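You operate a simulated robot arm through the tools that you are given. There is no shell and no other tool.

The job below is to be done with a simulated robot arm. You get a single attempt, and the scene is never put back.

JOB
Meter the red and the yellow cup; stand each on the mat that fits.
Fine: each cup down in the meter pocket to read it. Set down upright: red cup, yellow cup.
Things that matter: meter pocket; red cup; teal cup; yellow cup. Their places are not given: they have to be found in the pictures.

Only the result counts: the job must be done as asked and must still hold three seconds after the hand-in. Knocking over, shifting, dropping, spilling or breaking anything else fails it.

ROBOT AND FRAMES
A 7-joint arm with a three-finger gripper, fixed in place. Base frame: the origin is on the floor under the middle of its stand, x ahead of it, y to its left, z up. Lengths are in mm, angles in degrees, forces in N, time in s.
It reaches about 1342 mm from its shoulder. Its first joint turns from -166.0 to 166.0 degrees. Payload 2.69 kg.
Tool frame: the origin (TCP) lies between the finger pads and is the grasp point; the fingertips stand 30 mm ahead of it; z points along the fingers, y is the line along which they close. The gripper opens to 128 mm; its body begins 117 mm behind the TCP.
Orientation is told as [roll, pitch, yaw] about the base's x, y, z axes, in that order, counted from this pose: with the fingers straight down and closing along the base's y, the tool's x points along the base's -x, its y along +y and its z along -z.

CONTROLS
- The arm moves only by the tool apply_moves. Its argument "rows" is text: rows parted by semicolons, each of 7 numbers parted by spaces: the shift along the tool's x, y, z in mm, then the turn, a rotation vector about the tool's x, y, z in degrees, then the gripper command, from -1 (shut) to 1 (fully open), values between in proportion. In form: tx ty tz ax ay az hand; .... A call has 1 to 20 rows; each row is the pose to reach, as a shift and turn from the pose commanded when the call began, along the tool's axes at that moment. Each row takes 0.2 s and may step no farther than 50 mm and 8.6 degrees from the row before; otherwise, or with a gripper value out of range, the whole call is refused. Where a pose cannot be reached the arm comes as near as it can. A force on the tool above 40 N (or 10 N above the force at the start of the call, whichever is more), or a blocked arm, ends the call early, and 0.2 s more pass. The fingers move at their own pace (about 127 mm/s each) and stop on an object; they squeeze with about 44 N. The grip force told is the motor's: it shows also when the fingers shut on nothing. Time passes only in rows, and 0.2 s behind the last, so rows that repeat a pose let the fingers close. The reply holds the time, the measured pose of the TCP, the force on the tool along the base axes, the opening and the grip force, in the units named above and with some noise, with the torque about the TCP (base axes, N m) and any sound that the robot's microphone picked up.
- Cameras (640 x 400 px; columns grow to the right, rows downward): "scene" is fixed at [220.6, 500.3, 1516.2]; the picture's right is [-0.14, -0.99, 0.00], its down [-0.57, 0.08, -0.82] and it looks along [0.81, -0.11, -0.58] (base axes); focal length 341 px, centre (320, 200). "wrist" rides on the gripper at [58, 54, -131] in the tool frame; the picture's right is [-0.68, 0.74, 0.00], its down [-0.62, -0.57, -0.55] and it looks along [-0.40, -0.37, 0.84] (tool axes); focal length 234 px, centre (320, 200).
- get_image(camera): a new picture of that camera. The clock stands still meanwhile.
- move_column(by): moves the trunk up (or, below 0, down) by that many mm; the arm rides with it, the base frame stays. It gives what a move gives, with no picture.
- measure_at(camera, pixels): for up to 12 pixels [column, row] of the newest picture of that camera ("zoom" is the newest enlarged one), the place [x, y, z] in the base frame of the surface seen there, good to about 2 mm. The clock stands still meanwhile.
- inspect(camera, box): a new picture of the part [left, top, right, bottom] of that camera's present view, enlarged. The clock stands still meanwhile.
- sign_off(): hands the job in; it is judged then, once.

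Leave the gripper open and the arm clear of the work at the hand-in unless told otherwise.

The tools are called as a command line: name --argument value ..., lists and objects as JSON in quotes. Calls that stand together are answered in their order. apply_moves: Moves the arm, as the interface text tells. Its arguments: {"type":"object","properties":{"rows":{"type":"string"}},"required":["rows"]} The other tools are called the same way: move_column (by) moves the trunk up or down; get_image (camera) takes a picture; measure_at (camera, pixels) gives the place of the surface under pixels of a picture; inspect (camera, box) takes an enlarged picture of a part of a camera's view; sign_off () hands the job in.

At the start:

```text
time_s: 0.0
eef_pos: [602.0, 335.7, 1227.8]
tool_rot: [0.0, 0.0, 0.0]
wrist_force: [0.1, -0.4, 1.1]
moment: [0.0, 0.01, -0.04]
width: 127.9
grasp_force: 0.0
trunk travel left (down, up): [-150.0, 200.0]
```

scene: 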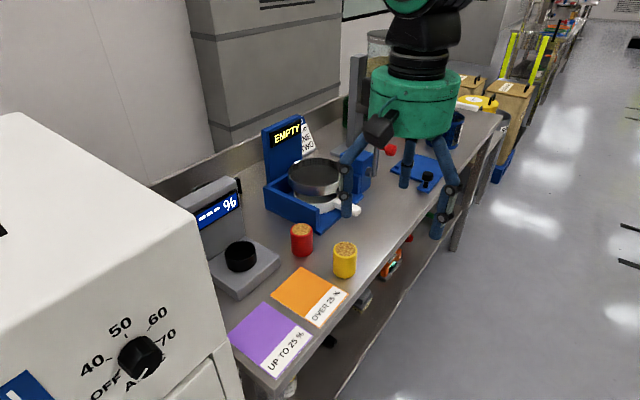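
wrist: 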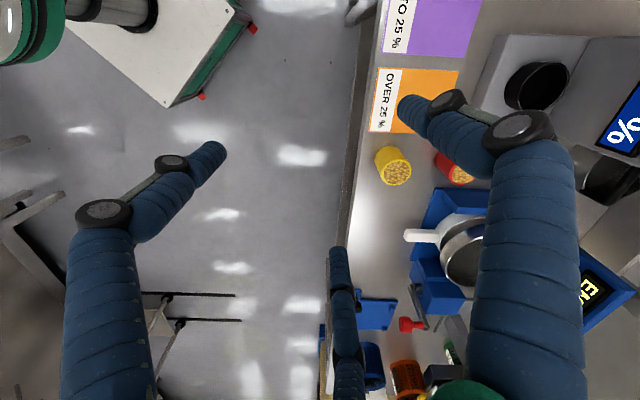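

I see a red cup near (302,240), a yellow cup near (345,260), a moisture meter with a black round pocket at (240,256), and two mats, purple "UP TO 25 %" and orange "OVER 25 %". I'll enlarge those parts before moving anything.

inspect --camera "scene" --box '[170, 160, 370, 285]'

inspect --camera "wrist" --box '[340, 0, 640, 190]'

inspect --camera "scene" --box '[250, 90, 490, 240]'

```text
3.20 times, centred on (270, 222) of scene
```

zoom: 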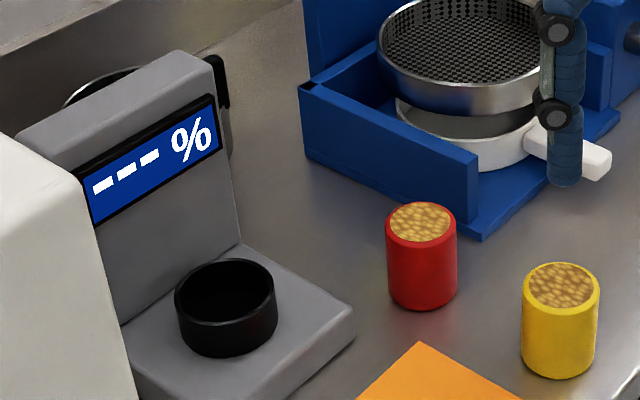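

```text
2.11 times, centred on (490, 95) of wrist
```

zoom: 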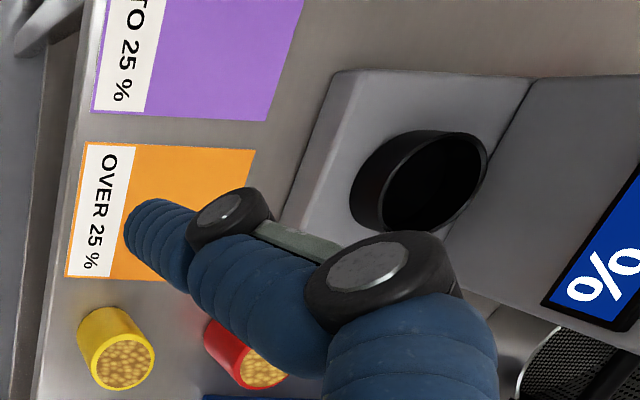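

```text
2.67 times, centred on (370, 165) of scene
```

zoom: 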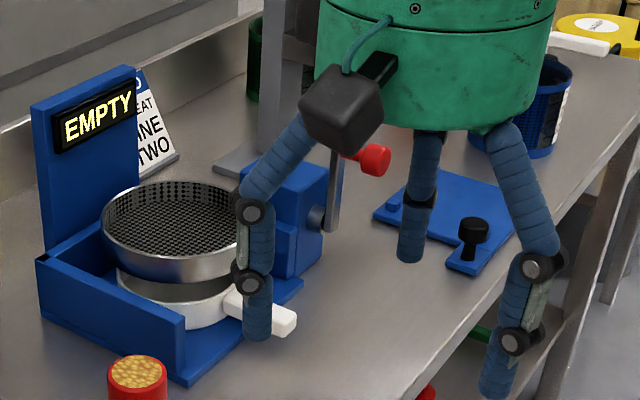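

The cups hold grain, the meter reads "--- %", and a note stands behind the sieve. The teal cup isn't in sight yet. I'll measure the cup tops, the pocket rim, the pocket's inside and the mats in the scene picture.

get_image --camera "scene"

measure_at --camera "scene" --pixels '[[301, 229], [302, 252], [345, 249], [345, 272], [240, 252], [226, 252], [254, 252], [240, 243], [240, 268], [262, 258], [300, 290], [262, 335]]'

inspect --camera "scene" --box '[280, 105, 340, 165]'

```text
taken
```

scene: 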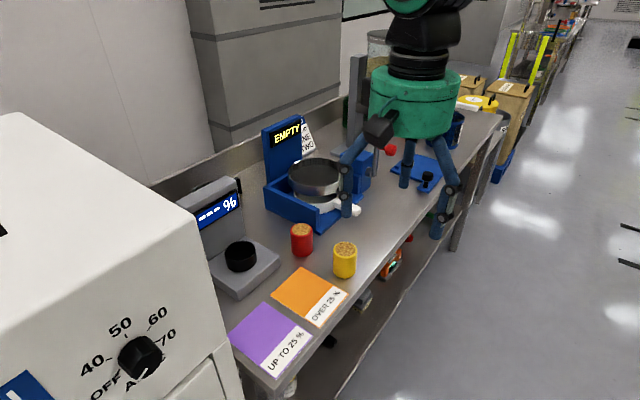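

```text
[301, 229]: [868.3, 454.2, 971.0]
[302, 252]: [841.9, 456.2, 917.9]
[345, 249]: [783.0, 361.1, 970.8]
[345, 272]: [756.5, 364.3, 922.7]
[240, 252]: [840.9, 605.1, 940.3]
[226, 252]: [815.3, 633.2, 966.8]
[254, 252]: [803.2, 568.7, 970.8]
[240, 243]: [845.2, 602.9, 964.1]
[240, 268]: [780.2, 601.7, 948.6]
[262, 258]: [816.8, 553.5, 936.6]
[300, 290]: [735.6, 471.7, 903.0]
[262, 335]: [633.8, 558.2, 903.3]
```

```text
6.67 times, centred on (310, 135) of scene
```

zoom: 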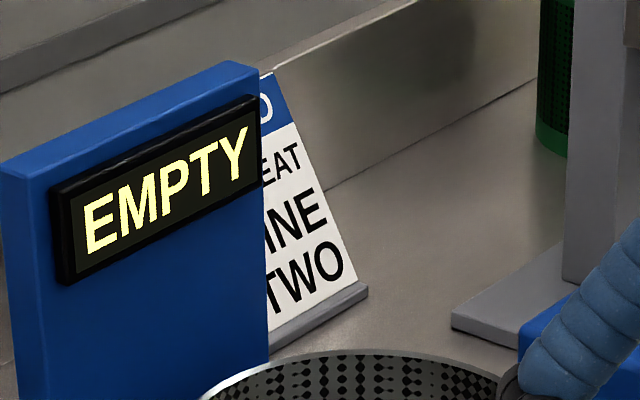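

The table top is near z=902 and the cups' tops near z=971. Next I'll zoom on the cups and the pocket for exact centres and widths.

inspect --camera "scene" --box '[280, 215, 370, 285]'

```text
5.71 times, centred on (325, 250) of scene
```

zoom: 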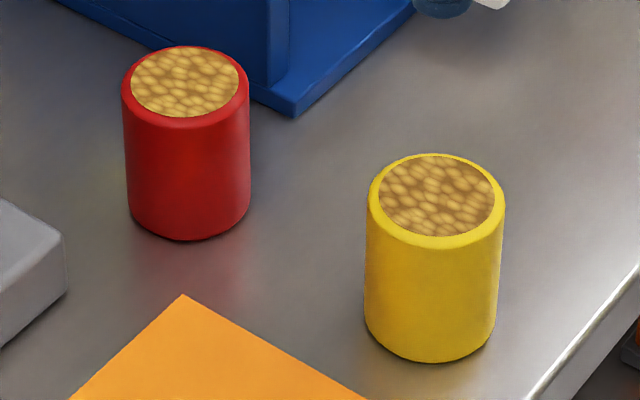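

The zoom shows both cups clearly: red top centred near (186,84), yellow top centred near (437,198). I'll measure the rims and the table round them.

measure_at --camera "zoom" --pixels '[[186, 83], [127, 86], [246, 86], [186, 49], [186, 123], [187, 228], [437, 197], [373, 200], [501, 200], [437, 157], [437, 241], [437, 350]]'

measure_at --camera "zoom" --pixels '[[300, 150], [300, 250], [280, 98], [30, 230], [183, 300], [270, 80], [560, 100], [340, 320], [186, 170], [437, 300], [187, 238], [437, 361]]'

inspect --camera "scene" --box '[200, 225, 285, 300]'

```text
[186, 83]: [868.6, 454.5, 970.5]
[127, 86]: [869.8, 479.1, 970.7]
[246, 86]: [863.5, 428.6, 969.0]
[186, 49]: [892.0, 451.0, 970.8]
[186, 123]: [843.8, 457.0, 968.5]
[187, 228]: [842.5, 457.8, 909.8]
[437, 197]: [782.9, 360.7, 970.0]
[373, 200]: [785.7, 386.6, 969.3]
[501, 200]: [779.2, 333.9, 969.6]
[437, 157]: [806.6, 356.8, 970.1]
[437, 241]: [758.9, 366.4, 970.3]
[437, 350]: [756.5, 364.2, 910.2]
```

```text
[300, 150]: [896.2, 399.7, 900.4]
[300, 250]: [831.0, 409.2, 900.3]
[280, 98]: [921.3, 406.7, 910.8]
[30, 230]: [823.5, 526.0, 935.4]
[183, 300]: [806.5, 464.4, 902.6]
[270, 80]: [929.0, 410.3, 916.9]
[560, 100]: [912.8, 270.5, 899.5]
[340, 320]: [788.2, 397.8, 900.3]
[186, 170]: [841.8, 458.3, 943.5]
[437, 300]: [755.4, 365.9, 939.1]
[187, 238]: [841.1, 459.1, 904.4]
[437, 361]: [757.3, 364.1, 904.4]
```

```text
5.33 times, centred on (242, 262) of scene
```

zoom: 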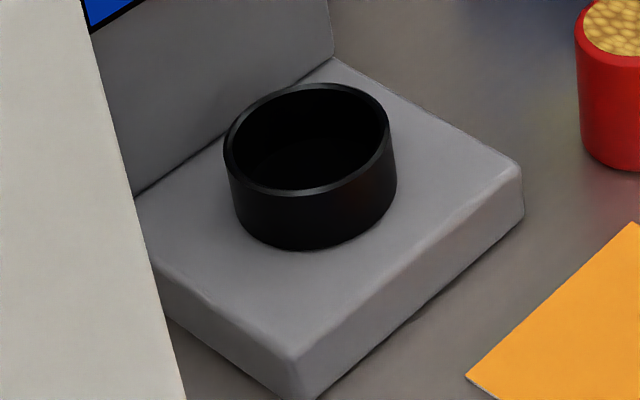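

Red cup: centre about (867,454), about 52 wide and 70 tall. Yellow: centre about (782,361). Now I'll measure the pocket's rim, floor and base plate, and the white machine's nearby edge.

measure_at --camera "zoom" --pixels '[[227, 148], [387, 140], [305, 87], [305, 191], [300, 165], [310, 150], [320, 240], [300, 330], [430, 170], [215, 220], [60, 200], [240, 100]]'

measure_at --camera "zoom" --pixels '[[340, 88], [270, 97], [240, 120], [375, 105], [380, 160], [360, 178], [335, 188], [270, 188], [240, 172], [285, 352], [515, 175], [330, 62]]'

inspect --camera "scene" --box '[220, 260, 360, 390]'

```text
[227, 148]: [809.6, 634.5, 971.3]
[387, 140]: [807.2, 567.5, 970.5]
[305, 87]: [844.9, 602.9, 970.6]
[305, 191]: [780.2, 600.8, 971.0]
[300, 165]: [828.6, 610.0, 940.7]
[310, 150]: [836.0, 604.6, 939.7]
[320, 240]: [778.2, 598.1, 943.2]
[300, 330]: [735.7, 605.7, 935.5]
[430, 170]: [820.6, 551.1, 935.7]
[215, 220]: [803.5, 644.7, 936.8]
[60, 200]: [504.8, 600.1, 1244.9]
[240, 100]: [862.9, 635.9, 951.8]
```

```text
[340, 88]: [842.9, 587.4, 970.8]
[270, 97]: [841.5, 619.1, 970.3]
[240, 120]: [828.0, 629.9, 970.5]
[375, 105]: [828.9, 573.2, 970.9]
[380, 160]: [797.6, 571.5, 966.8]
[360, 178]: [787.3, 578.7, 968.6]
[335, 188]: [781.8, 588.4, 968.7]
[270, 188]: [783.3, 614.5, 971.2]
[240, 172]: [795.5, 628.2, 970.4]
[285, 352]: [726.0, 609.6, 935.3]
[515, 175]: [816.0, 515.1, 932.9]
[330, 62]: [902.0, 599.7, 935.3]
```

```text
3.08 times, centred on (290, 325) of scene
```

zoom: 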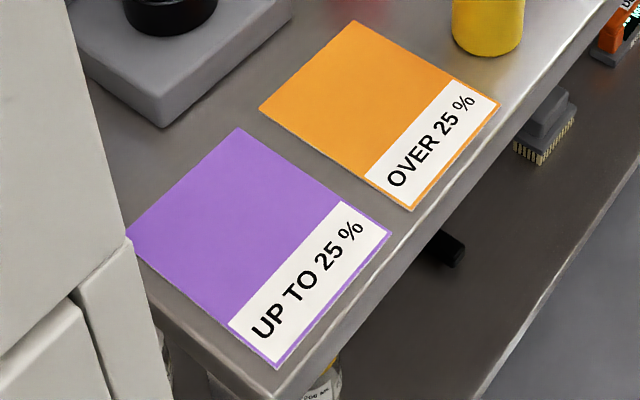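

The pocket centre comes out near (812,601), rim at z≈971, floor at about 940. Mat corners in this zoom are purple (237,128),(390,233),(275,368),(127,233) and orange (355,20),(500,103),(412,210),(260,107). I'll measure those, then the gripper's fingertips.

measure_at --camera "zoom" --pixels '[[237, 132], [386, 233], [275, 364], [132, 233], [355, 24], [496, 104], [412, 206], [264, 108], [340, 204], [230, 323], [451, 82], [366, 176]]'

measure_at --camera "scene" --pixels '[[347, 212], [347, 190], [404, 183], [408, 155], [436, 232], [446, 200], [240, 180], [185, 205], [215, 210], [235, 200], [270, 190], [310, 220]]'

measure_at --camera "scene" --pixels '[[15, 113], [150, 195], [205, 290], [212, 345], [190, 250], [100, 160], [232, 360], [215, 300], [375, 155], [355, 210], [318, 225], [352, 70]]'

```text
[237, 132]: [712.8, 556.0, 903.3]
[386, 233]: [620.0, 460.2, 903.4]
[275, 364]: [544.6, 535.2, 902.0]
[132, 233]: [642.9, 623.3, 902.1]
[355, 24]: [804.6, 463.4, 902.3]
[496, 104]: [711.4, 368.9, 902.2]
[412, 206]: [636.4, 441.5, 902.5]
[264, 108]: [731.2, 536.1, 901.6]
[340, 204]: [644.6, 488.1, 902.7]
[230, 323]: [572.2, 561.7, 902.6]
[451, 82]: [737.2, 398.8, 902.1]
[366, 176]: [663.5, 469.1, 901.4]
```

```text
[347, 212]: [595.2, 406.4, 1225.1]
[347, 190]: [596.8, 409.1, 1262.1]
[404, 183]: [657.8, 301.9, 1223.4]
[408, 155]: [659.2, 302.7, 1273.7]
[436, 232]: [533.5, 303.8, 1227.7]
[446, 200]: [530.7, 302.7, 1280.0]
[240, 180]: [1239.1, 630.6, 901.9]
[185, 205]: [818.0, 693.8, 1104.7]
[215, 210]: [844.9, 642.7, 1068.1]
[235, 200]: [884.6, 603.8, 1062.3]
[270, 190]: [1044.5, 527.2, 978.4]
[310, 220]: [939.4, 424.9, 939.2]
```

```text
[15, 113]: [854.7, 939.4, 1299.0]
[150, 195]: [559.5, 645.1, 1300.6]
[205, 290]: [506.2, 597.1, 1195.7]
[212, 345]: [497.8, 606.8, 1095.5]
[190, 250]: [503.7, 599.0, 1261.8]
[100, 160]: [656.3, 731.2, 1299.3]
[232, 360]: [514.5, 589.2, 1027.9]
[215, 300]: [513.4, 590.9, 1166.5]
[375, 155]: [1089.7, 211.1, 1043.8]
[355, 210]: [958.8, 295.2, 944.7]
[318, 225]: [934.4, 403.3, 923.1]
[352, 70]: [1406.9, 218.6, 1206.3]
```

Reading the measurements:
- The three fingers sit 120° apart, at 90°, 210° and 330° in the base frame.
- The meter's screen panel stands about 63 mm from the pocket centre, toward +x+y.
- With a yaw of +15° no finger points at the panel.
- The white machine's corner is near (520,583), up to z=1300.

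I'll travel at the present height to above the red cup at (867,454), turning the yaw by +15°.

apply_moves --rows "-38 17 0 0 0 -2.2 1; -76 34 0 0 0 -4.4 1; -114 51 0 0 0 -6.6 1; -152 68 0 0 0 -8.8 1; -190 85 0 0 0 -11 1; -228 102 0 0 0 -13.2 1; -265.5 118.3 0 0 0 -15 1; -265.5 118.3 0 0 0 -15 1"

get_image --camera "scene"

get_image --camera "wrist"

```text
time_s: 1.8
eef_pos: [868.8, 454.5, 1228.6]
tool_rot: [0.0, 0.0, 15.1]
wrist_force: [1.3, -1.2, 0.1]
moment: [-0.03, 0.03, -0.03]
width: 128.0
grasp_force: 0.1
trunk travel left (down, up): [-150.0, 200.0]
```

```text
taken
```

scene: 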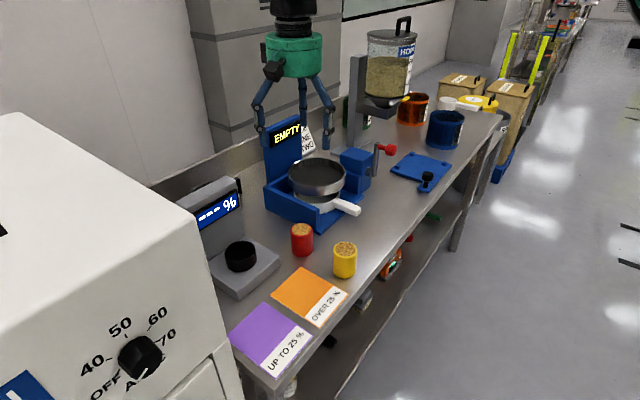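

```text
taken
```

wrist: 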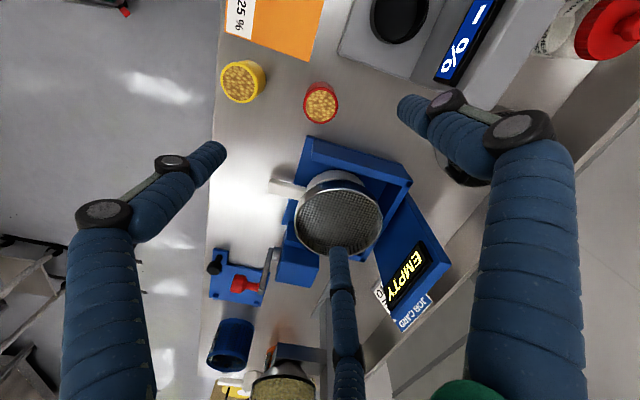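

The arm is above the red cup, which shows at (320,103) in the wrist picture. The scene is now clear of the arm, so I'll look for the teal cup in enlarged pictures.

inspect --camera "scene" --box '[330, 10, 530, 135]'

inspect --camera "scene" --box '[300, 220, 480, 400]'

inspect --camera "wrist" --box '[380, 0, 640, 190]'

inspect --camera "wrist" --box '[170, 230, 450, 400]'

```text
3.20 times, centred on (430, 72) of scene
```

zoom: 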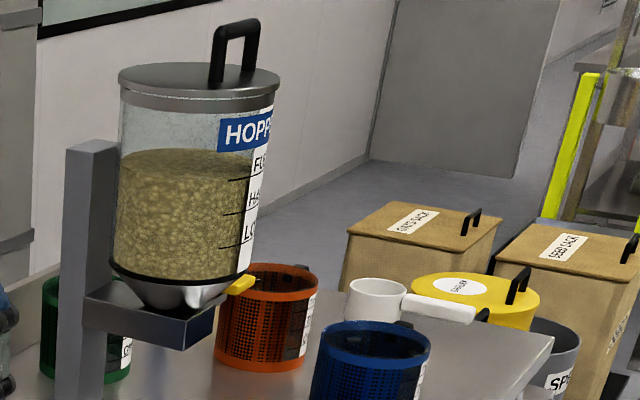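

```text
2.22 times, centred on (390, 310) of scene
```

zoom: 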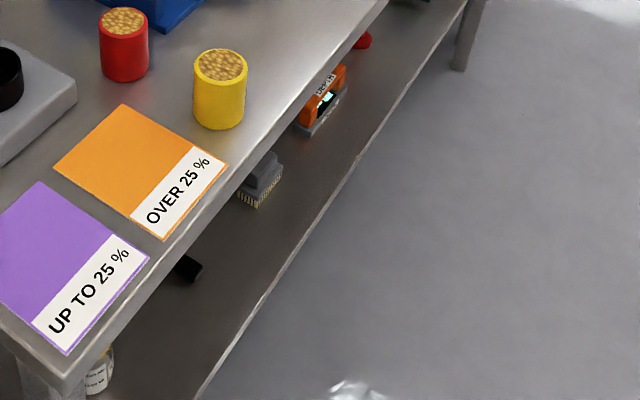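

```text
2.11 times, centred on (510, 95) of wrist
```

zoom: 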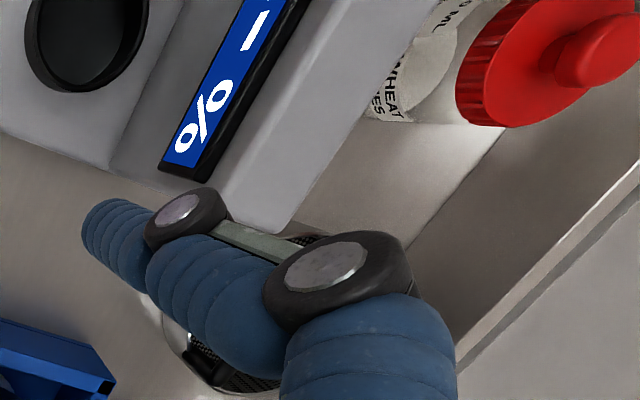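

```text
2.29 times, centred on (310, 315) of wrist
```

zoom: 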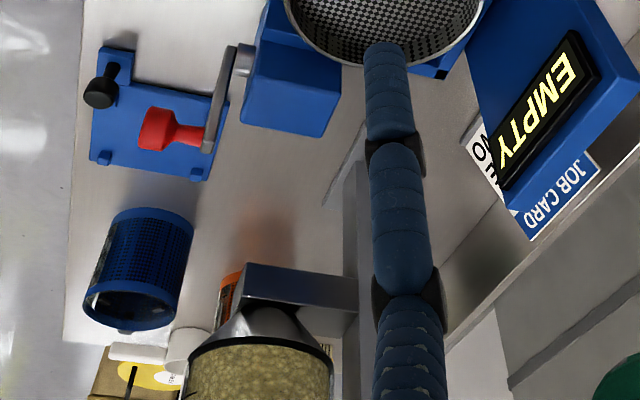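

No teal cup is in view, so it must be hidden and away from my work area; I'll keep watching for it. Now I descend straight down over the red cup to z≈1040, narrowing the hand to about 90 mm, and check again.

apply_moves --rows "0 0 40 0 0 0 0.7; 0 0 80 0 0 0 0.45; 0 0 120 0 0 0 0.45; 0 0 160 0 0 0 0.45; 0 0 188 0 0 0 0.45; 0 0 188 0 0 0 0.45"

get_image --camera "wrist"

get_image --camera "scene"

```text
time_s: 3.2
eef_pos: [869.3, 453.4, 1039.5]
tool_rot: [0.0, 0.0, 15.1]
wrist_force: [-0.6, -0.4, -0.3]
moment: [-0.02, -0.01, -0.02]
width: 92.7
grasp_force: 0.0
trunk travel left (down, up): [-150.0, 200.0]
```

```text
taken
```

wrist: 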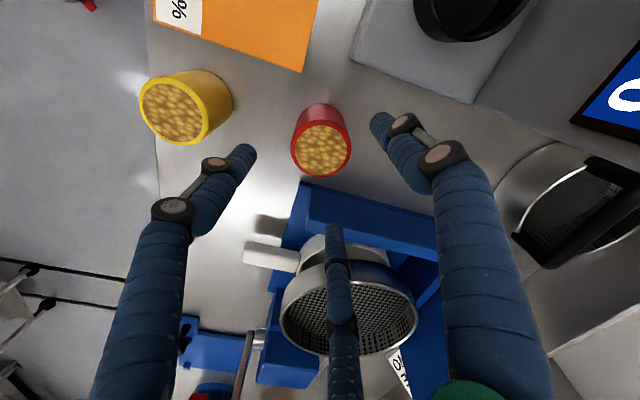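

```text
taken
```

scene: 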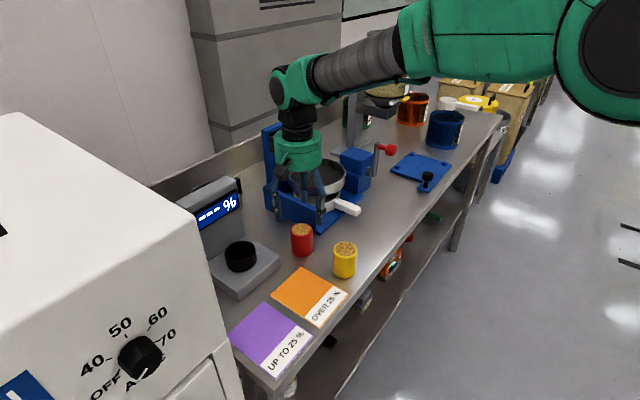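

The red cup's top at (321,150) in the wrist picture is right under the TCP. Before going lower, I'll measure how close the sieve rim and the blue wall are to the fingers.

inspect --camera "scene" --box '[255, 130, 375, 260]'

measure_at --camera "wrist" --pixels '[[303, 185], [300, 205], [370, 215], [330, 225], [285, 262], [300, 275], [282, 320], [310, 345], [270, 253], [430, 235], [350, 195], [256, 245]]'

```text
3.08 times, centred on (315, 195) of scene
```

zoom: 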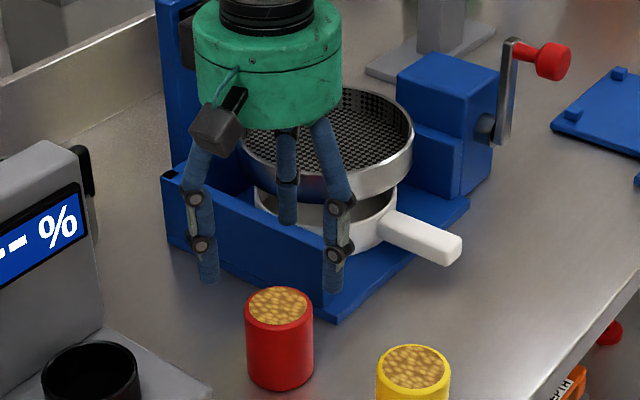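

```text
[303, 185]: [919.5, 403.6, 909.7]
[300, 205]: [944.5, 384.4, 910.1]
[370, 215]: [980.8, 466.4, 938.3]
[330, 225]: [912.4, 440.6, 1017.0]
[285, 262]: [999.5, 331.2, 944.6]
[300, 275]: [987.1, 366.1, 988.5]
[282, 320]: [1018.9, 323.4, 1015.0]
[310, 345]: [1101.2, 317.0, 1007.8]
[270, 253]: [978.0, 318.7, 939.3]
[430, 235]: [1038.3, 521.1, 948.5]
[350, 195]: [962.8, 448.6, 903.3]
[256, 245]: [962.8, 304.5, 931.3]
```

The wall is about 30 mm from the nearest finger and the sieve rim farther, so the descent is clear. I lower to TCP z≈967 (3 mm below the rim, keeping the fingertips high for the pocket) with the hand at about 78 mm.

apply_moves --rows "1.2 0.6 15 0 0 0 0.25; 1.2 0.6 35 0 0 0 0.22; 1.2 0.6 55 0 0 0 0.22; 1.2 0.6 65 0 0 0 0.22; 1.2 0.6 73 0 0 0 0.22; 1.2 0.6 73 0 0 0 0.22"

get_image --camera "wrist"

inspect --camera "scene" --box '[255, 180, 375, 280]'

```text
time_s: 4.6
eef_pos: [866.8, 454.3, 966.5]
tool_rot: [0.0, 0.0, 15.1]
wrist_force: [-0.3, 0.4, 0.2]
moment: [-0.01, -0.01, -0.01]
width: 78.0
grasp_force: 0.0
trunk travel left (down, up): [-150.0, 200.0]
```

```text
taken
```

wrist: 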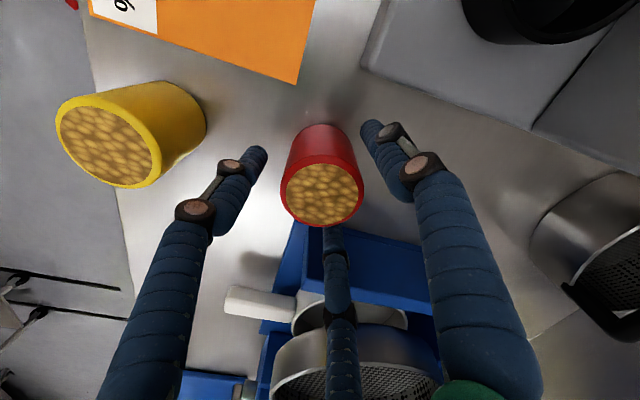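

```text
4.00 times, centred on (315, 230) of scene
```

zoom: 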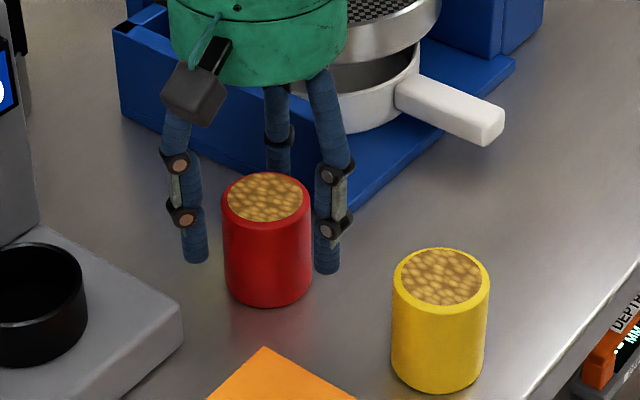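

The three fingers stand evenly round the red cup. I close the hand here.

apply_moves --rows "0 0 0 0 0 0 0; 0 0 0 0 0 0 -0.2; 0 0 0 0 0 0 -0.5; 0 0 0 0 0 0 -0.5; 0 0 0 0 0 0 -0.5"

inspect --camera "scene" --box '[255, 180, 375, 280]'

```text
time_s: 5.8
eef_pos: [865.8, 455.5, 967.4]
tool_rot: [0.0, 0.0, 15.0]
wrist_force: [-0.4, -0.5, 1.2]
moment: [0.04, 0.01, -0.01]
width: 53.9
grasp_force: 44.3
trunk travel left (down, up): [-150.0, 200.0]
```

```text
4.00 times, centred on (315, 230) of scene
```

zoom: 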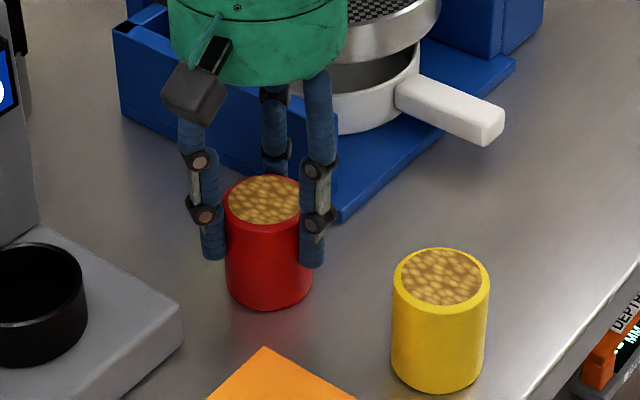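

The grip holds: width 53.9 mm at 44 N. I lift straight up 110 mm in gentle steps.

apply_moves --rows "0 0 -3 0 0 0 -0.5; 0 0 -10 0 0 0 -0.5; 0 0 -22 0 0 0 -0.5; 0 0 -37 0 0 0 -0.5; 0 0 -53 0 0 0 -0.5; 0 0 -69 0 0 0 -0.5; 0 0 -85 0 0 0 -0.5; 0 0 -98 0 0 0 -0.5; 0 0 -106 0 0 0 -0.5; 0 0 -110 0 0 0 -0.5; 0 0 -110 0 0 0 -0.5"

get_image --camera "scene"

get_image --camera "wrist"

```text
time_s: 8.2
eef_pos: [867.6, 454.3, 1078.8]
tool_rot: [0.0, 0.0, 15.0]
wrist_force: [0.1, -0.4, -1.4]
moment: [0.01, -0.01, 0.0]
width: 53.9
grasp_force: 43.8
trunk travel left (down, up): [-150.0, 200.0]
```

```text
taken
```

scene: 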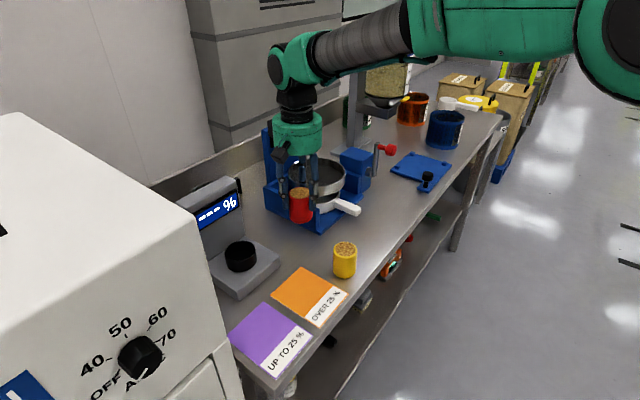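

```text
taken
```

wrist: 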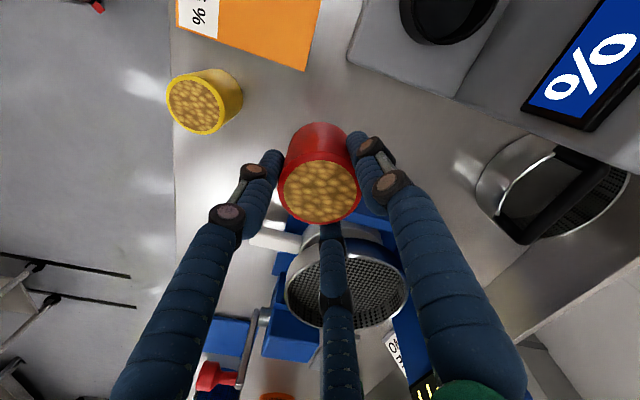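

The red cup is up and level. I move it over the pocket at (812.7,601), keeping its bottom about 40 mm above the rim, in smooth steps.

apply_moves --rows "0.5 5 0 0 0 0 -0.5; 1.8 19 0 0 0 0 -0.5; 3.5 38 0 0 0 0 -0.5; 5.5 59 0 0 0 0 -0.5; 7.5 80 0 0 0 0 -0.5; 9.3 101 0 0 0 0 -0.5; 11 120 0 0 0 0 -0.5; 12.5 137 0 0 0 0 -0.5; 13.7 149 0 0 0 0 -0.5; 14.3 155.3 0 0 0 0 -0.5; 14.3 155.3 0 0 0 0 -0.5"

get_image --camera "wrist"

inspect --camera "scene" --box '[160, 140, 320, 300]'

```text
time_s: 10.6
eef_pos: [811.9, 599.8, 1077.9]
tool_rot: [0.0, 0.1, 15.0]
wrist_force: [0.4, -0.8, -1.3]
moment: [-0.04, -0.01, -0.05]
width: 54.0
grasp_force: 44.6
trunk travel left (down, up): [-150.0, 200.0]
```

```text
taken
```

wrist: 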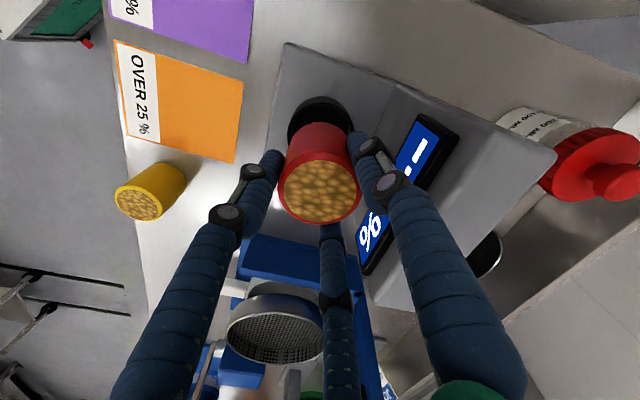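

```text
2.50 times, centred on (240, 220) of scene
```

zoom: 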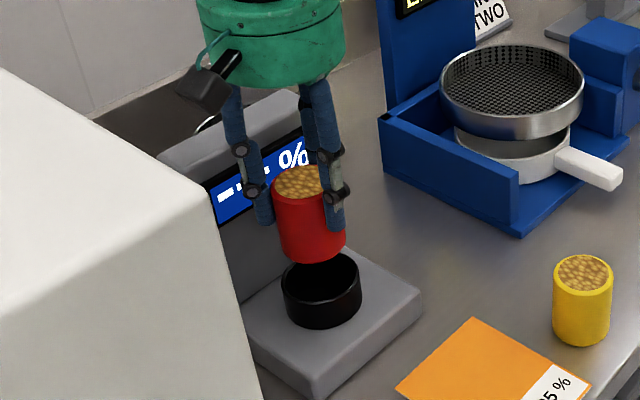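

The cup hangs over the pocket. I'll measure the cup's rim and the pocket's rim in this zoom to check the alignment before lowering.

measure_at --camera "zoom" --pixels '[[297, 183], [275, 186], [322, 186], [300, 167], [298, 201], [284, 284], [359, 280], [322, 296], [300, 292], [345, 291], [240, 120], [300, 100]]'

measure_at --camera "wrist" --pixels '[[291, 121], [293, 110], [302, 101], [320, 96], [338, 100], [348, 110], [350, 122], [320, 190], [322, 218], [285, 185], [357, 185], [320, 162]]'

inspect --camera "wrist" --box '[260, 70, 380, 145]'

```text
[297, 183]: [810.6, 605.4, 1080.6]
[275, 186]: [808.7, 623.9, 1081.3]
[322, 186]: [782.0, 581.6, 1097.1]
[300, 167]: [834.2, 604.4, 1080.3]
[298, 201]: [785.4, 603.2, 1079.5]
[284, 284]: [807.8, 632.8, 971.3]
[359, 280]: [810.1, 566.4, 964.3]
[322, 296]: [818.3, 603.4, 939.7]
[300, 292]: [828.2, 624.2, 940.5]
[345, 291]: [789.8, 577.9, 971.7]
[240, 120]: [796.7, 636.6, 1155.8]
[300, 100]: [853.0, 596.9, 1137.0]
```

```text
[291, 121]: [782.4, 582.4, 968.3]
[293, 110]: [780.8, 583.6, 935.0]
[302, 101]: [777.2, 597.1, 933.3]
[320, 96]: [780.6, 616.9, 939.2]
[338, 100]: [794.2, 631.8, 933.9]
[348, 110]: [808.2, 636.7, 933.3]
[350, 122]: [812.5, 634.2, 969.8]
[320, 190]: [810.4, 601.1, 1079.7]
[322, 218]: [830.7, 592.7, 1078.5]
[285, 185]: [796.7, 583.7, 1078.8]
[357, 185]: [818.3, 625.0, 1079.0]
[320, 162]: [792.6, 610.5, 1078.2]
```

```text
5.33 times, centred on (320, 108) of wrist
```

zoom: 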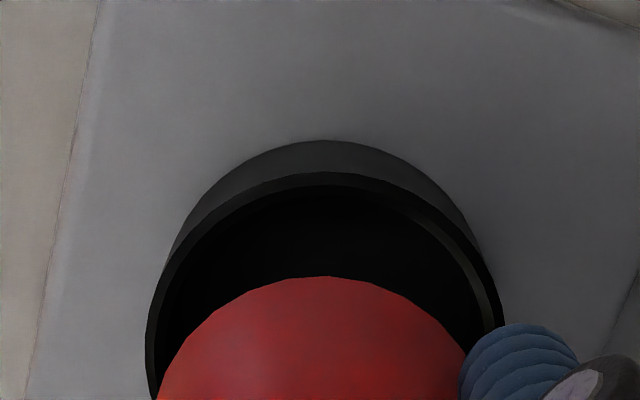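

Alignment reads within about 2 mm in both views. I'll lower 27 mm, leaving the cup's bottom about 12 mm above the rim, and look again closer, where parallax matters less.

apply_moves --rows "0 0 4 0 0 0 -0.5; 0 0 11 0 0 0 -0.5; 0 0 18 0 0 0 -0.5; 0 0 24 0 0 0 -0.5; 0 0 27 0 0 0 -0.5; 0 0 27 0 0 0 -0.5"

inspect --camera "wrist" --box '[270, 85, 370, 150]'

inspect --camera "scene" --box '[210, 210, 275, 280]'

```text
time_s: 12.0
eef_pos: [812.2, 600.3, 1050.4]
tool_rot: [0.0, 0.1, 15.0]
wrist_force: [-0.2, 0.2, -1.4]
moment: [0.07, 0.0, 0.0]
width: 53.9
grasp_force: 43.7
trunk travel left (down, up): [-150.0, 200.0]
```

```text
6.15 times, centred on (320, 118) of wrist
```

zoom: 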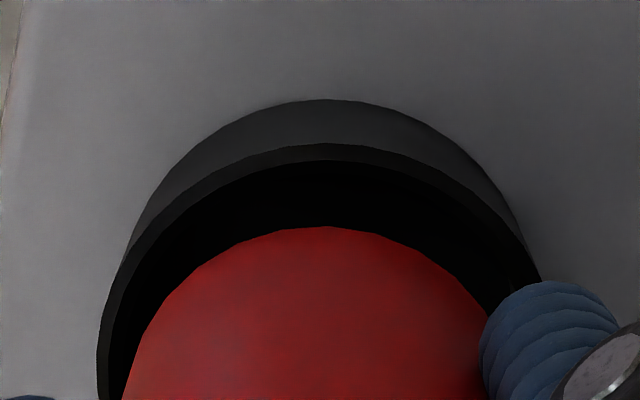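

```text
5.71 times, centred on (242, 245) of scene
```

zoom: 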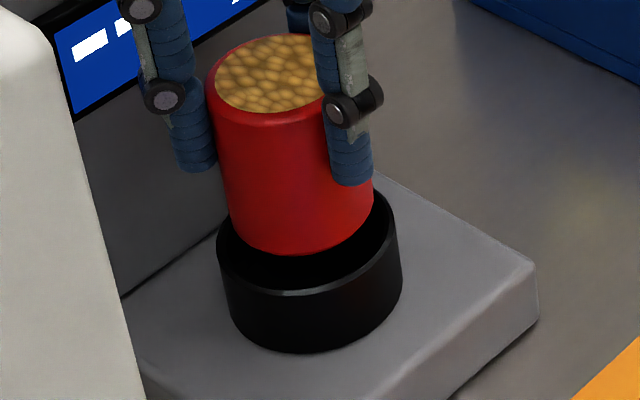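

Comparing the arcs: the gap between cup and inner rim is about 6 mm on the far side in the wrist view, where 3.5 would be centred. So the pocket lies about 2 mm toward −x and 1 mm toward +y from the cup. I correct by that and look again.

apply_moves --rows "0.8 0.7 0 0 0 0 -0.5; 1.7 1.5 0 0 0 0 -0.5; 1.7 1.5 0 0 0 0 -0.5"

inspect --camera "wrist" --box '[270, 85, 370, 150]'

inspect --camera "scene" --box '[215, 220, 265, 270]'

```text
time_s: 12.8
eef_pos: [809.2, 600.6, 1050.3]
tool_rot: [0.0, 0.0, 15.0]
wrist_force: [-0.4, 0.6, -1.3]
moment: [-0.03, 0.01, 0.03]
width: 53.9
grasp_force: 44.0
trunk travel left (down, up): [-150.0, 200.0]
```

```text
6.15 times, centred on (320, 118) of wrist
```

zoom: 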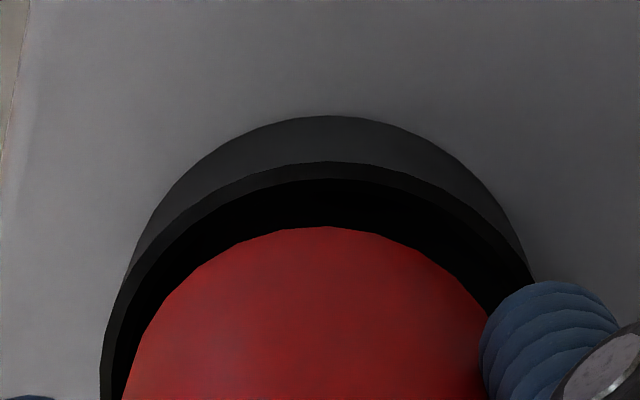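

```text
8.00 times, centred on (240, 245) of scene
```

zoom: 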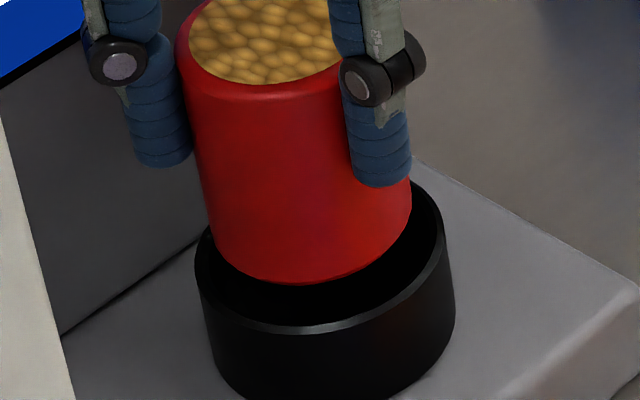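

The gaps are now even: about 3.7 mm on the far side, balanced left and right. I lower the cup into the pocket in small steps, stopping short of the floor to check the force.

apply_moves --rows "0 0 5 0 0 0 -0.5; 0 0 10 0 0 0 -0.5; 0 0 14 0 0 0 -0.5; 0 0 18 0 0 0 -0.5; 0 0 22 0 0 0 -0.5; 0 0 22 0 0 0 -0.5"

inspect --camera "scene" --box '[195, 195, 285, 285]'

```text
time_s: 14.2
eef_pos: [810.3, 601.3, 1028.8]
tool_rot: [-0.1, 0.0, 15.0]
wrist_force: [10.9, 0.7, 0.5]
moment: [0.08, -0.56, -0.02]
width: 53.4
grasp_force: 44.0
trunk travel left (down, up): [-150.0, 200.0]
```

```text
4.44 times, centred on (240, 240) of scene
```

zoom: 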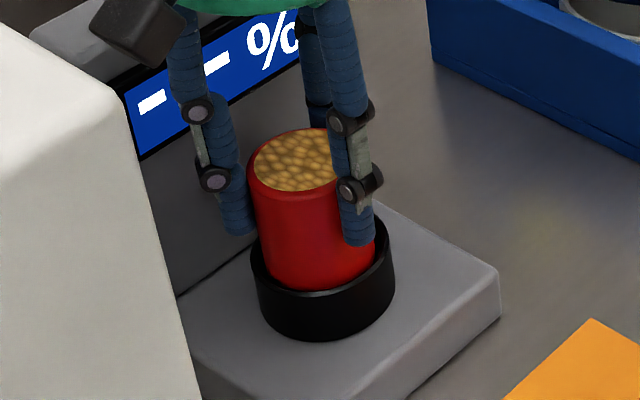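

A sideways force of +10.9 N in x shows: the cup touches the pocket's wall on the −x side, so I over-corrected. I ease +1.5 mm in x and read the force again.

apply_moves --rows "-0.7 -0.2 0 0 0 0 -0.5; -1.45 -0.4 0 0 0 0 -0.5; -1.45 -0.4 0 0 0 0 -0.5"

inspect --camera "wrist" --box '[265, 90, 375, 160]'

inspect --camera "scene" --box '[215, 220, 265, 270]'

```text
time_s: 15.0
eef_pos: [810.3, 601.6, 1028.6]
tool_rot: [0.0, 0.0, 15.1]
wrist_force: [3.0, 1.2, -2.1]
moment: [0.07, -0.13, -0.01]
width: 53.7
grasp_force: 43.9
trunk travel left (down, up): [-150.0, 200.0]
```

```text
5.71 times, centred on (320, 125) of wrist
```

zoom: 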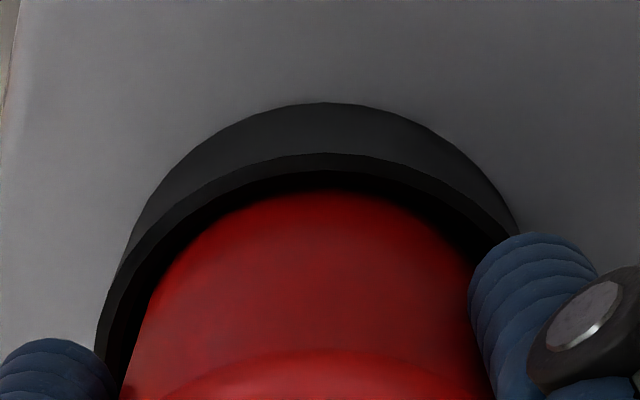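

```text
8.00 times, centred on (240, 245) of scene
```

zoom: 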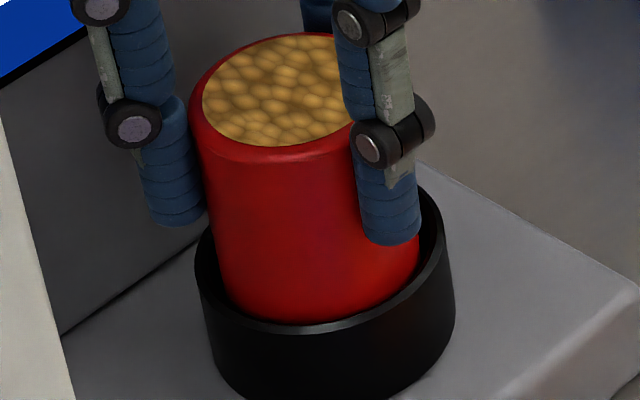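

The force fell to 3 N, and the scene zoom shows the cup nearest the front rim. I ease another 1.8 mm in +x.

apply_moves --rows "-0.9 -0.2 0 0 0 0 -0.5; -1.74 -0.47 0 0 0 0 -0.5; -1.74 -0.47 0 0 0 0 -0.5"

inspect --camera "wrist" --box '[265, 90, 375, 160]'

inspect --camera "scene" --box '[215, 220, 265, 270]'

```text
time_s: 15.8
eef_pos: [813.7, 601.0, 1029.5]
tool_rot: [0.0, 0.1, 15.0]
wrist_force: [-0.5, 0.3, -0.3]
moment: [0.0, -0.02, -0.02]
width: 54.0
grasp_force: 43.7
trunk travel left (down, up): [-150.0, 200.0]
```

```text
5.71 times, centred on (320, 125) of wrist
```

zoom: 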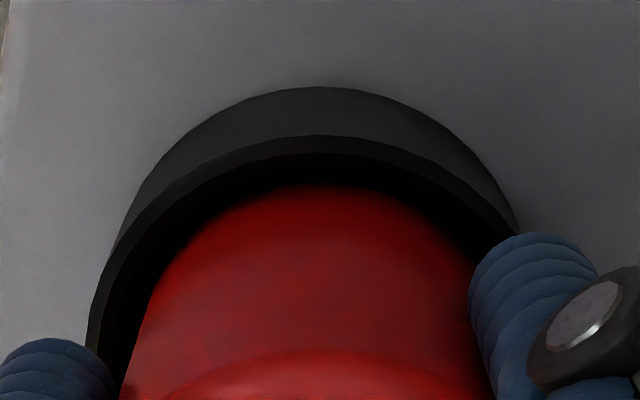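

```text
8.00 times, centred on (240, 245) of scene
```

zoom: 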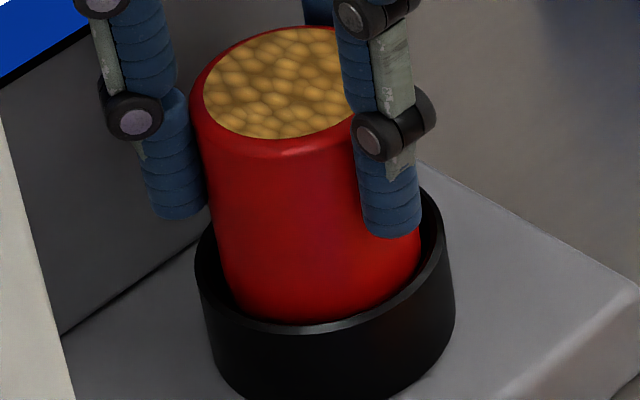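

The sideways force is gone at x≈813.5. I keep lowering in small steps.

apply_moves --rows "0 0 3 0 0 0 -0.5; 0 0 6 0 0 0 -0.5; 0 0 9 0 0 0 -0.5; 0 0 12 0 0 0 -0.5; 0 0 12 0 0 0 -0.5"

inspect --camera "scene" --box '[205, 205, 275, 275]'

```text
time_s: 17.0
eef_pos: [813.8, 602.3, 1015.9]
tool_rot: [0.1, 0.0, 15.0]
wrist_force: [-0.7, 0.0, -2.0]
moment: [0.02, 0.03, 0.01]
width: 54.2
grasp_force: 44.3
trunk travel left (down, up): [-150.0, 200.0]
```

```text
5.71 times, centred on (240, 240) of scene
```

zoom: 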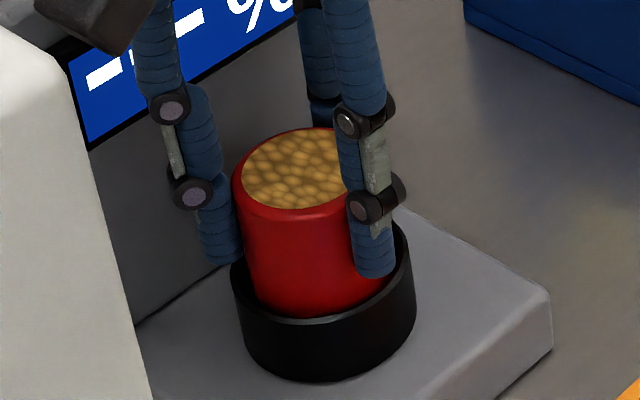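

No contact force, and the cup is sliding in. I continue in about 1.5 mm steps toward the floor, watching the vertical force.

apply_moves --rows "0 0 1.5 0 0 0 -0.5; 0 0 3 0 0 0 -0.5; 0 0 4.5 0 0 0 -0.5; 0 0 6 0 0 0 -0.5; 0 0 6 0 0 0 -0.5"

inspect --camera "scene" --box '[170, 180, 290, 280]'

```text
time_s: 18.2
eef_pos: [814.0, 601.4, 1010.7]
tool_rot: [0.0, 0.0, 15.0]
wrist_force: [0.1, -0.3, -0.7]
moment: [-0.01, 0.0, -0.01]
width: 54.2
grasp_force: 44.0
trunk travel left (down, up): [-150.0, 200.0]
```

```text
4.00 times, centred on (230, 230) of scene
```

zoom: 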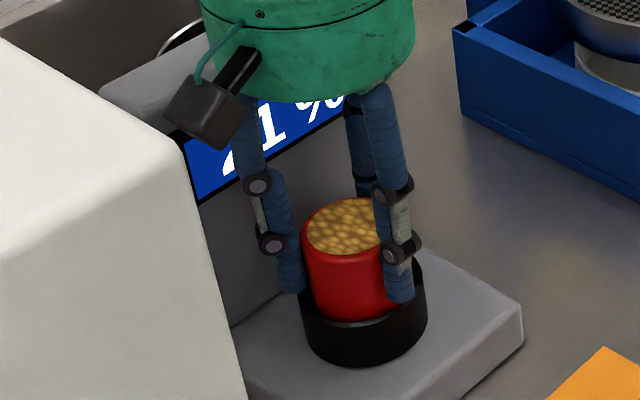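

The screen now shows a number ending in "1 %", partly hidden by the finger and the camera box. I'll look at it through the wrist camera and enlarge it in the scene.

get_image --camera "wrist"

inspect --camera "scene" --box '[205, 190, 265, 240]'

```text
taken
```

wrist: 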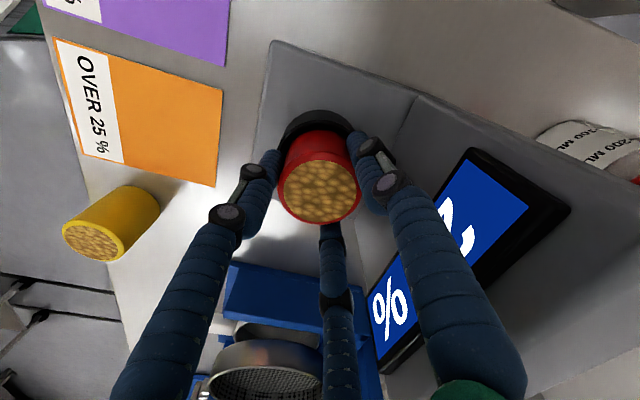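

```text
8.00 times, centred on (235, 215) of scene
```

zoom: 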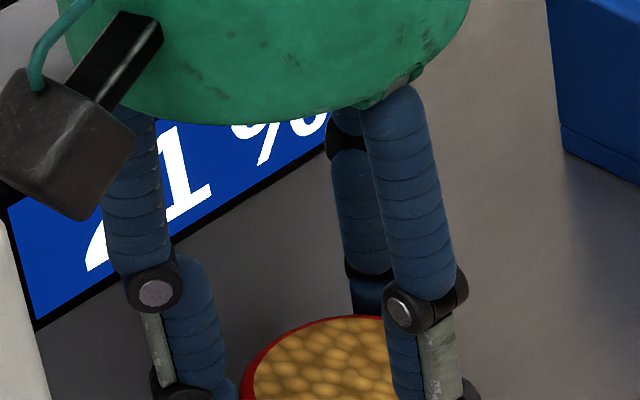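

It looks like "21 %", but I want a clear view. I lower the last bit until the floor carries the cup.

apply_moves --rows "0 0 1 0 0 0 -0.5; 0 0 2 0 0 0 -0.5; 0 0 2 0 0 0 -0.5"

```text
time_s: 19.0
eef_pos: [814.2, 601.2, 1008.7]
tool_rot: [0.0, 0.0, 15.0]
wrist_force: [0.6, 0.0, -0.7]
moment: [0.01, -0.01, 0.03]
width: 53.7
grasp_force: 43.9
trunk travel left (down, up): [-150.0, 200.0]
```

No firm contact yet at z=1008.7. Two more 1 mm steps.

apply_moves --rows "0 0 1 0 0 0 -0.5; 0 0 1 0 0 0 -0.5"

apply_moves --rows "0 0 1 0 0 0 -0.5; 0 0 1 0 0 0 -0.5"

```text
time_s: 19.6
eef_pos: [812.9, 601.6, 1007.5]
tool_rot: [0.1, 0.0, 15.0]
wrist_force: [-0.5, 0.3, 1.3]
moment: [-0.01, 0.05, 0.01]
width: 54.0
grasp_force: 44.5
trunk travel left (down, up): [-150.0, 200.0]
```

```text
time_s: 20.2
eef_pos: [812.7, 601.6, 1007.5]
tool_rot: [-0.1, -0.1, 15.0]
wrist_force: [-1.6, -0.9, 8.0]
moment: [-0.2, 0.16, -0.04]
width: 53.8
grasp_force: 44.4
trunk travel left (down, up): [-150.0, 200.0]
```

The floor is reached: +8 N upward at z≈1007.5. I take the pressure off by 0.7 mm, open the hand modestly to about 74 mm, then rise straight up.

apply_moves --rows "0 0 -0.7 0 0 0 -0.5; 0 0 -0.7 0 0 0 -0.05; 0 0 -0.7 0 0 0 0.16; 0 0 -0.7 0 0 0 0.16; 0 0 -4 0 0 0 0.16; 0 0 -12 0 0 0 0.16; 0 0 -25 0 0 0 0.16; 0 0 -42 0 0 0 0.16; 0 0 -62 0 0 0 0.2; 0 0 -85 0 0 0 0.3; 0 0 -105 0 0 0 0.4; 0 0 -120 0 0 0 0.4; 0 0 -120 0 0 0 0.4"

get_image --camera "wrist"

inspect --camera "scene" --box '[160, 160, 290, 290]'

```text
time_s: 23.0
eef_pos: [813.5, 602.4, 1126.6]
tool_rot: [0.0, 0.0, 14.9]
wrist_force: [-0.1, 0.9, 0.3]
moment: [0.03, -0.02, 0.02]
width: 89.6
grasp_force: 0.2
trunk travel left (down, up): [-150.0, 200.0]
```

```text
taken
```

wrist: 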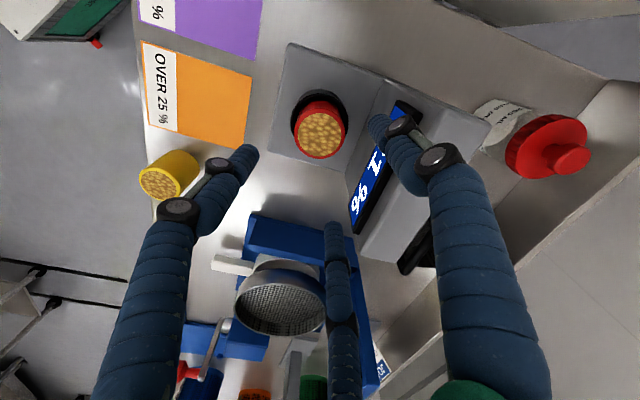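

```text
3.08 times, centred on (225, 225) of scene
```

zoom: 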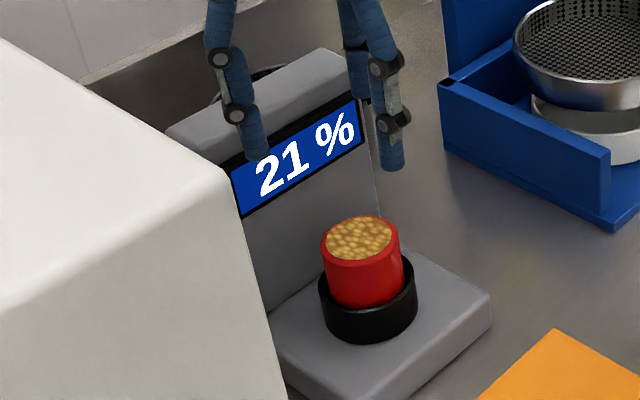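

The screen reads "21 %". I'll enlarge it, and hold a couple of seconds to be sure the reading is settled.

apply_moves --rows "0 0 0 0 0 0 0.4; 0 0 0 0 0 0 0.4; 0 0 0 0 0 0 0.4; 0 0 0 0 0 0 0.4; 0 0 0 0 0 0 0.4; 0 0 0 0 0 0 0.4; 0 0 0 0 0 0 0.4; 0 0 0 0 0 0 0.4; 0 0 0 0 0 0 0.4; 0 0 0 0 0 0 0.4"

inspect --camera "scene" --box '[190, 180, 270, 230]'

```text
time_s: 25.2
eef_pos: [813.1, 602.7, 1126.4]
tool_rot: [0.0, 0.0, 15.0]
wrist_force: [0.4, -0.7, -0.6]
moment: [0.0, -0.02, -0.02]
width: 89.6
grasp_force: 0.1
trunk travel left (down, up): [-150.0, 200.0]
```

```text
8.00 times, centred on (230, 205) of scene
```

zoom: 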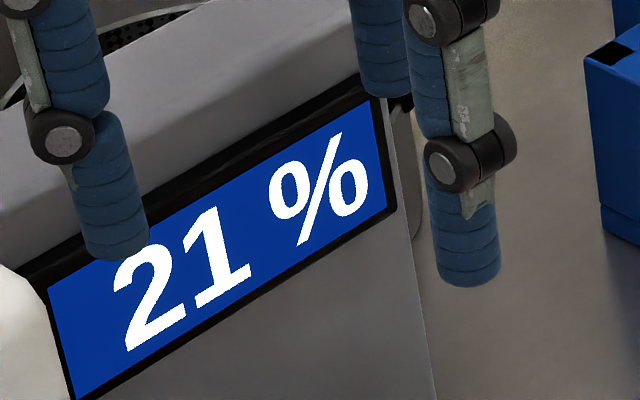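

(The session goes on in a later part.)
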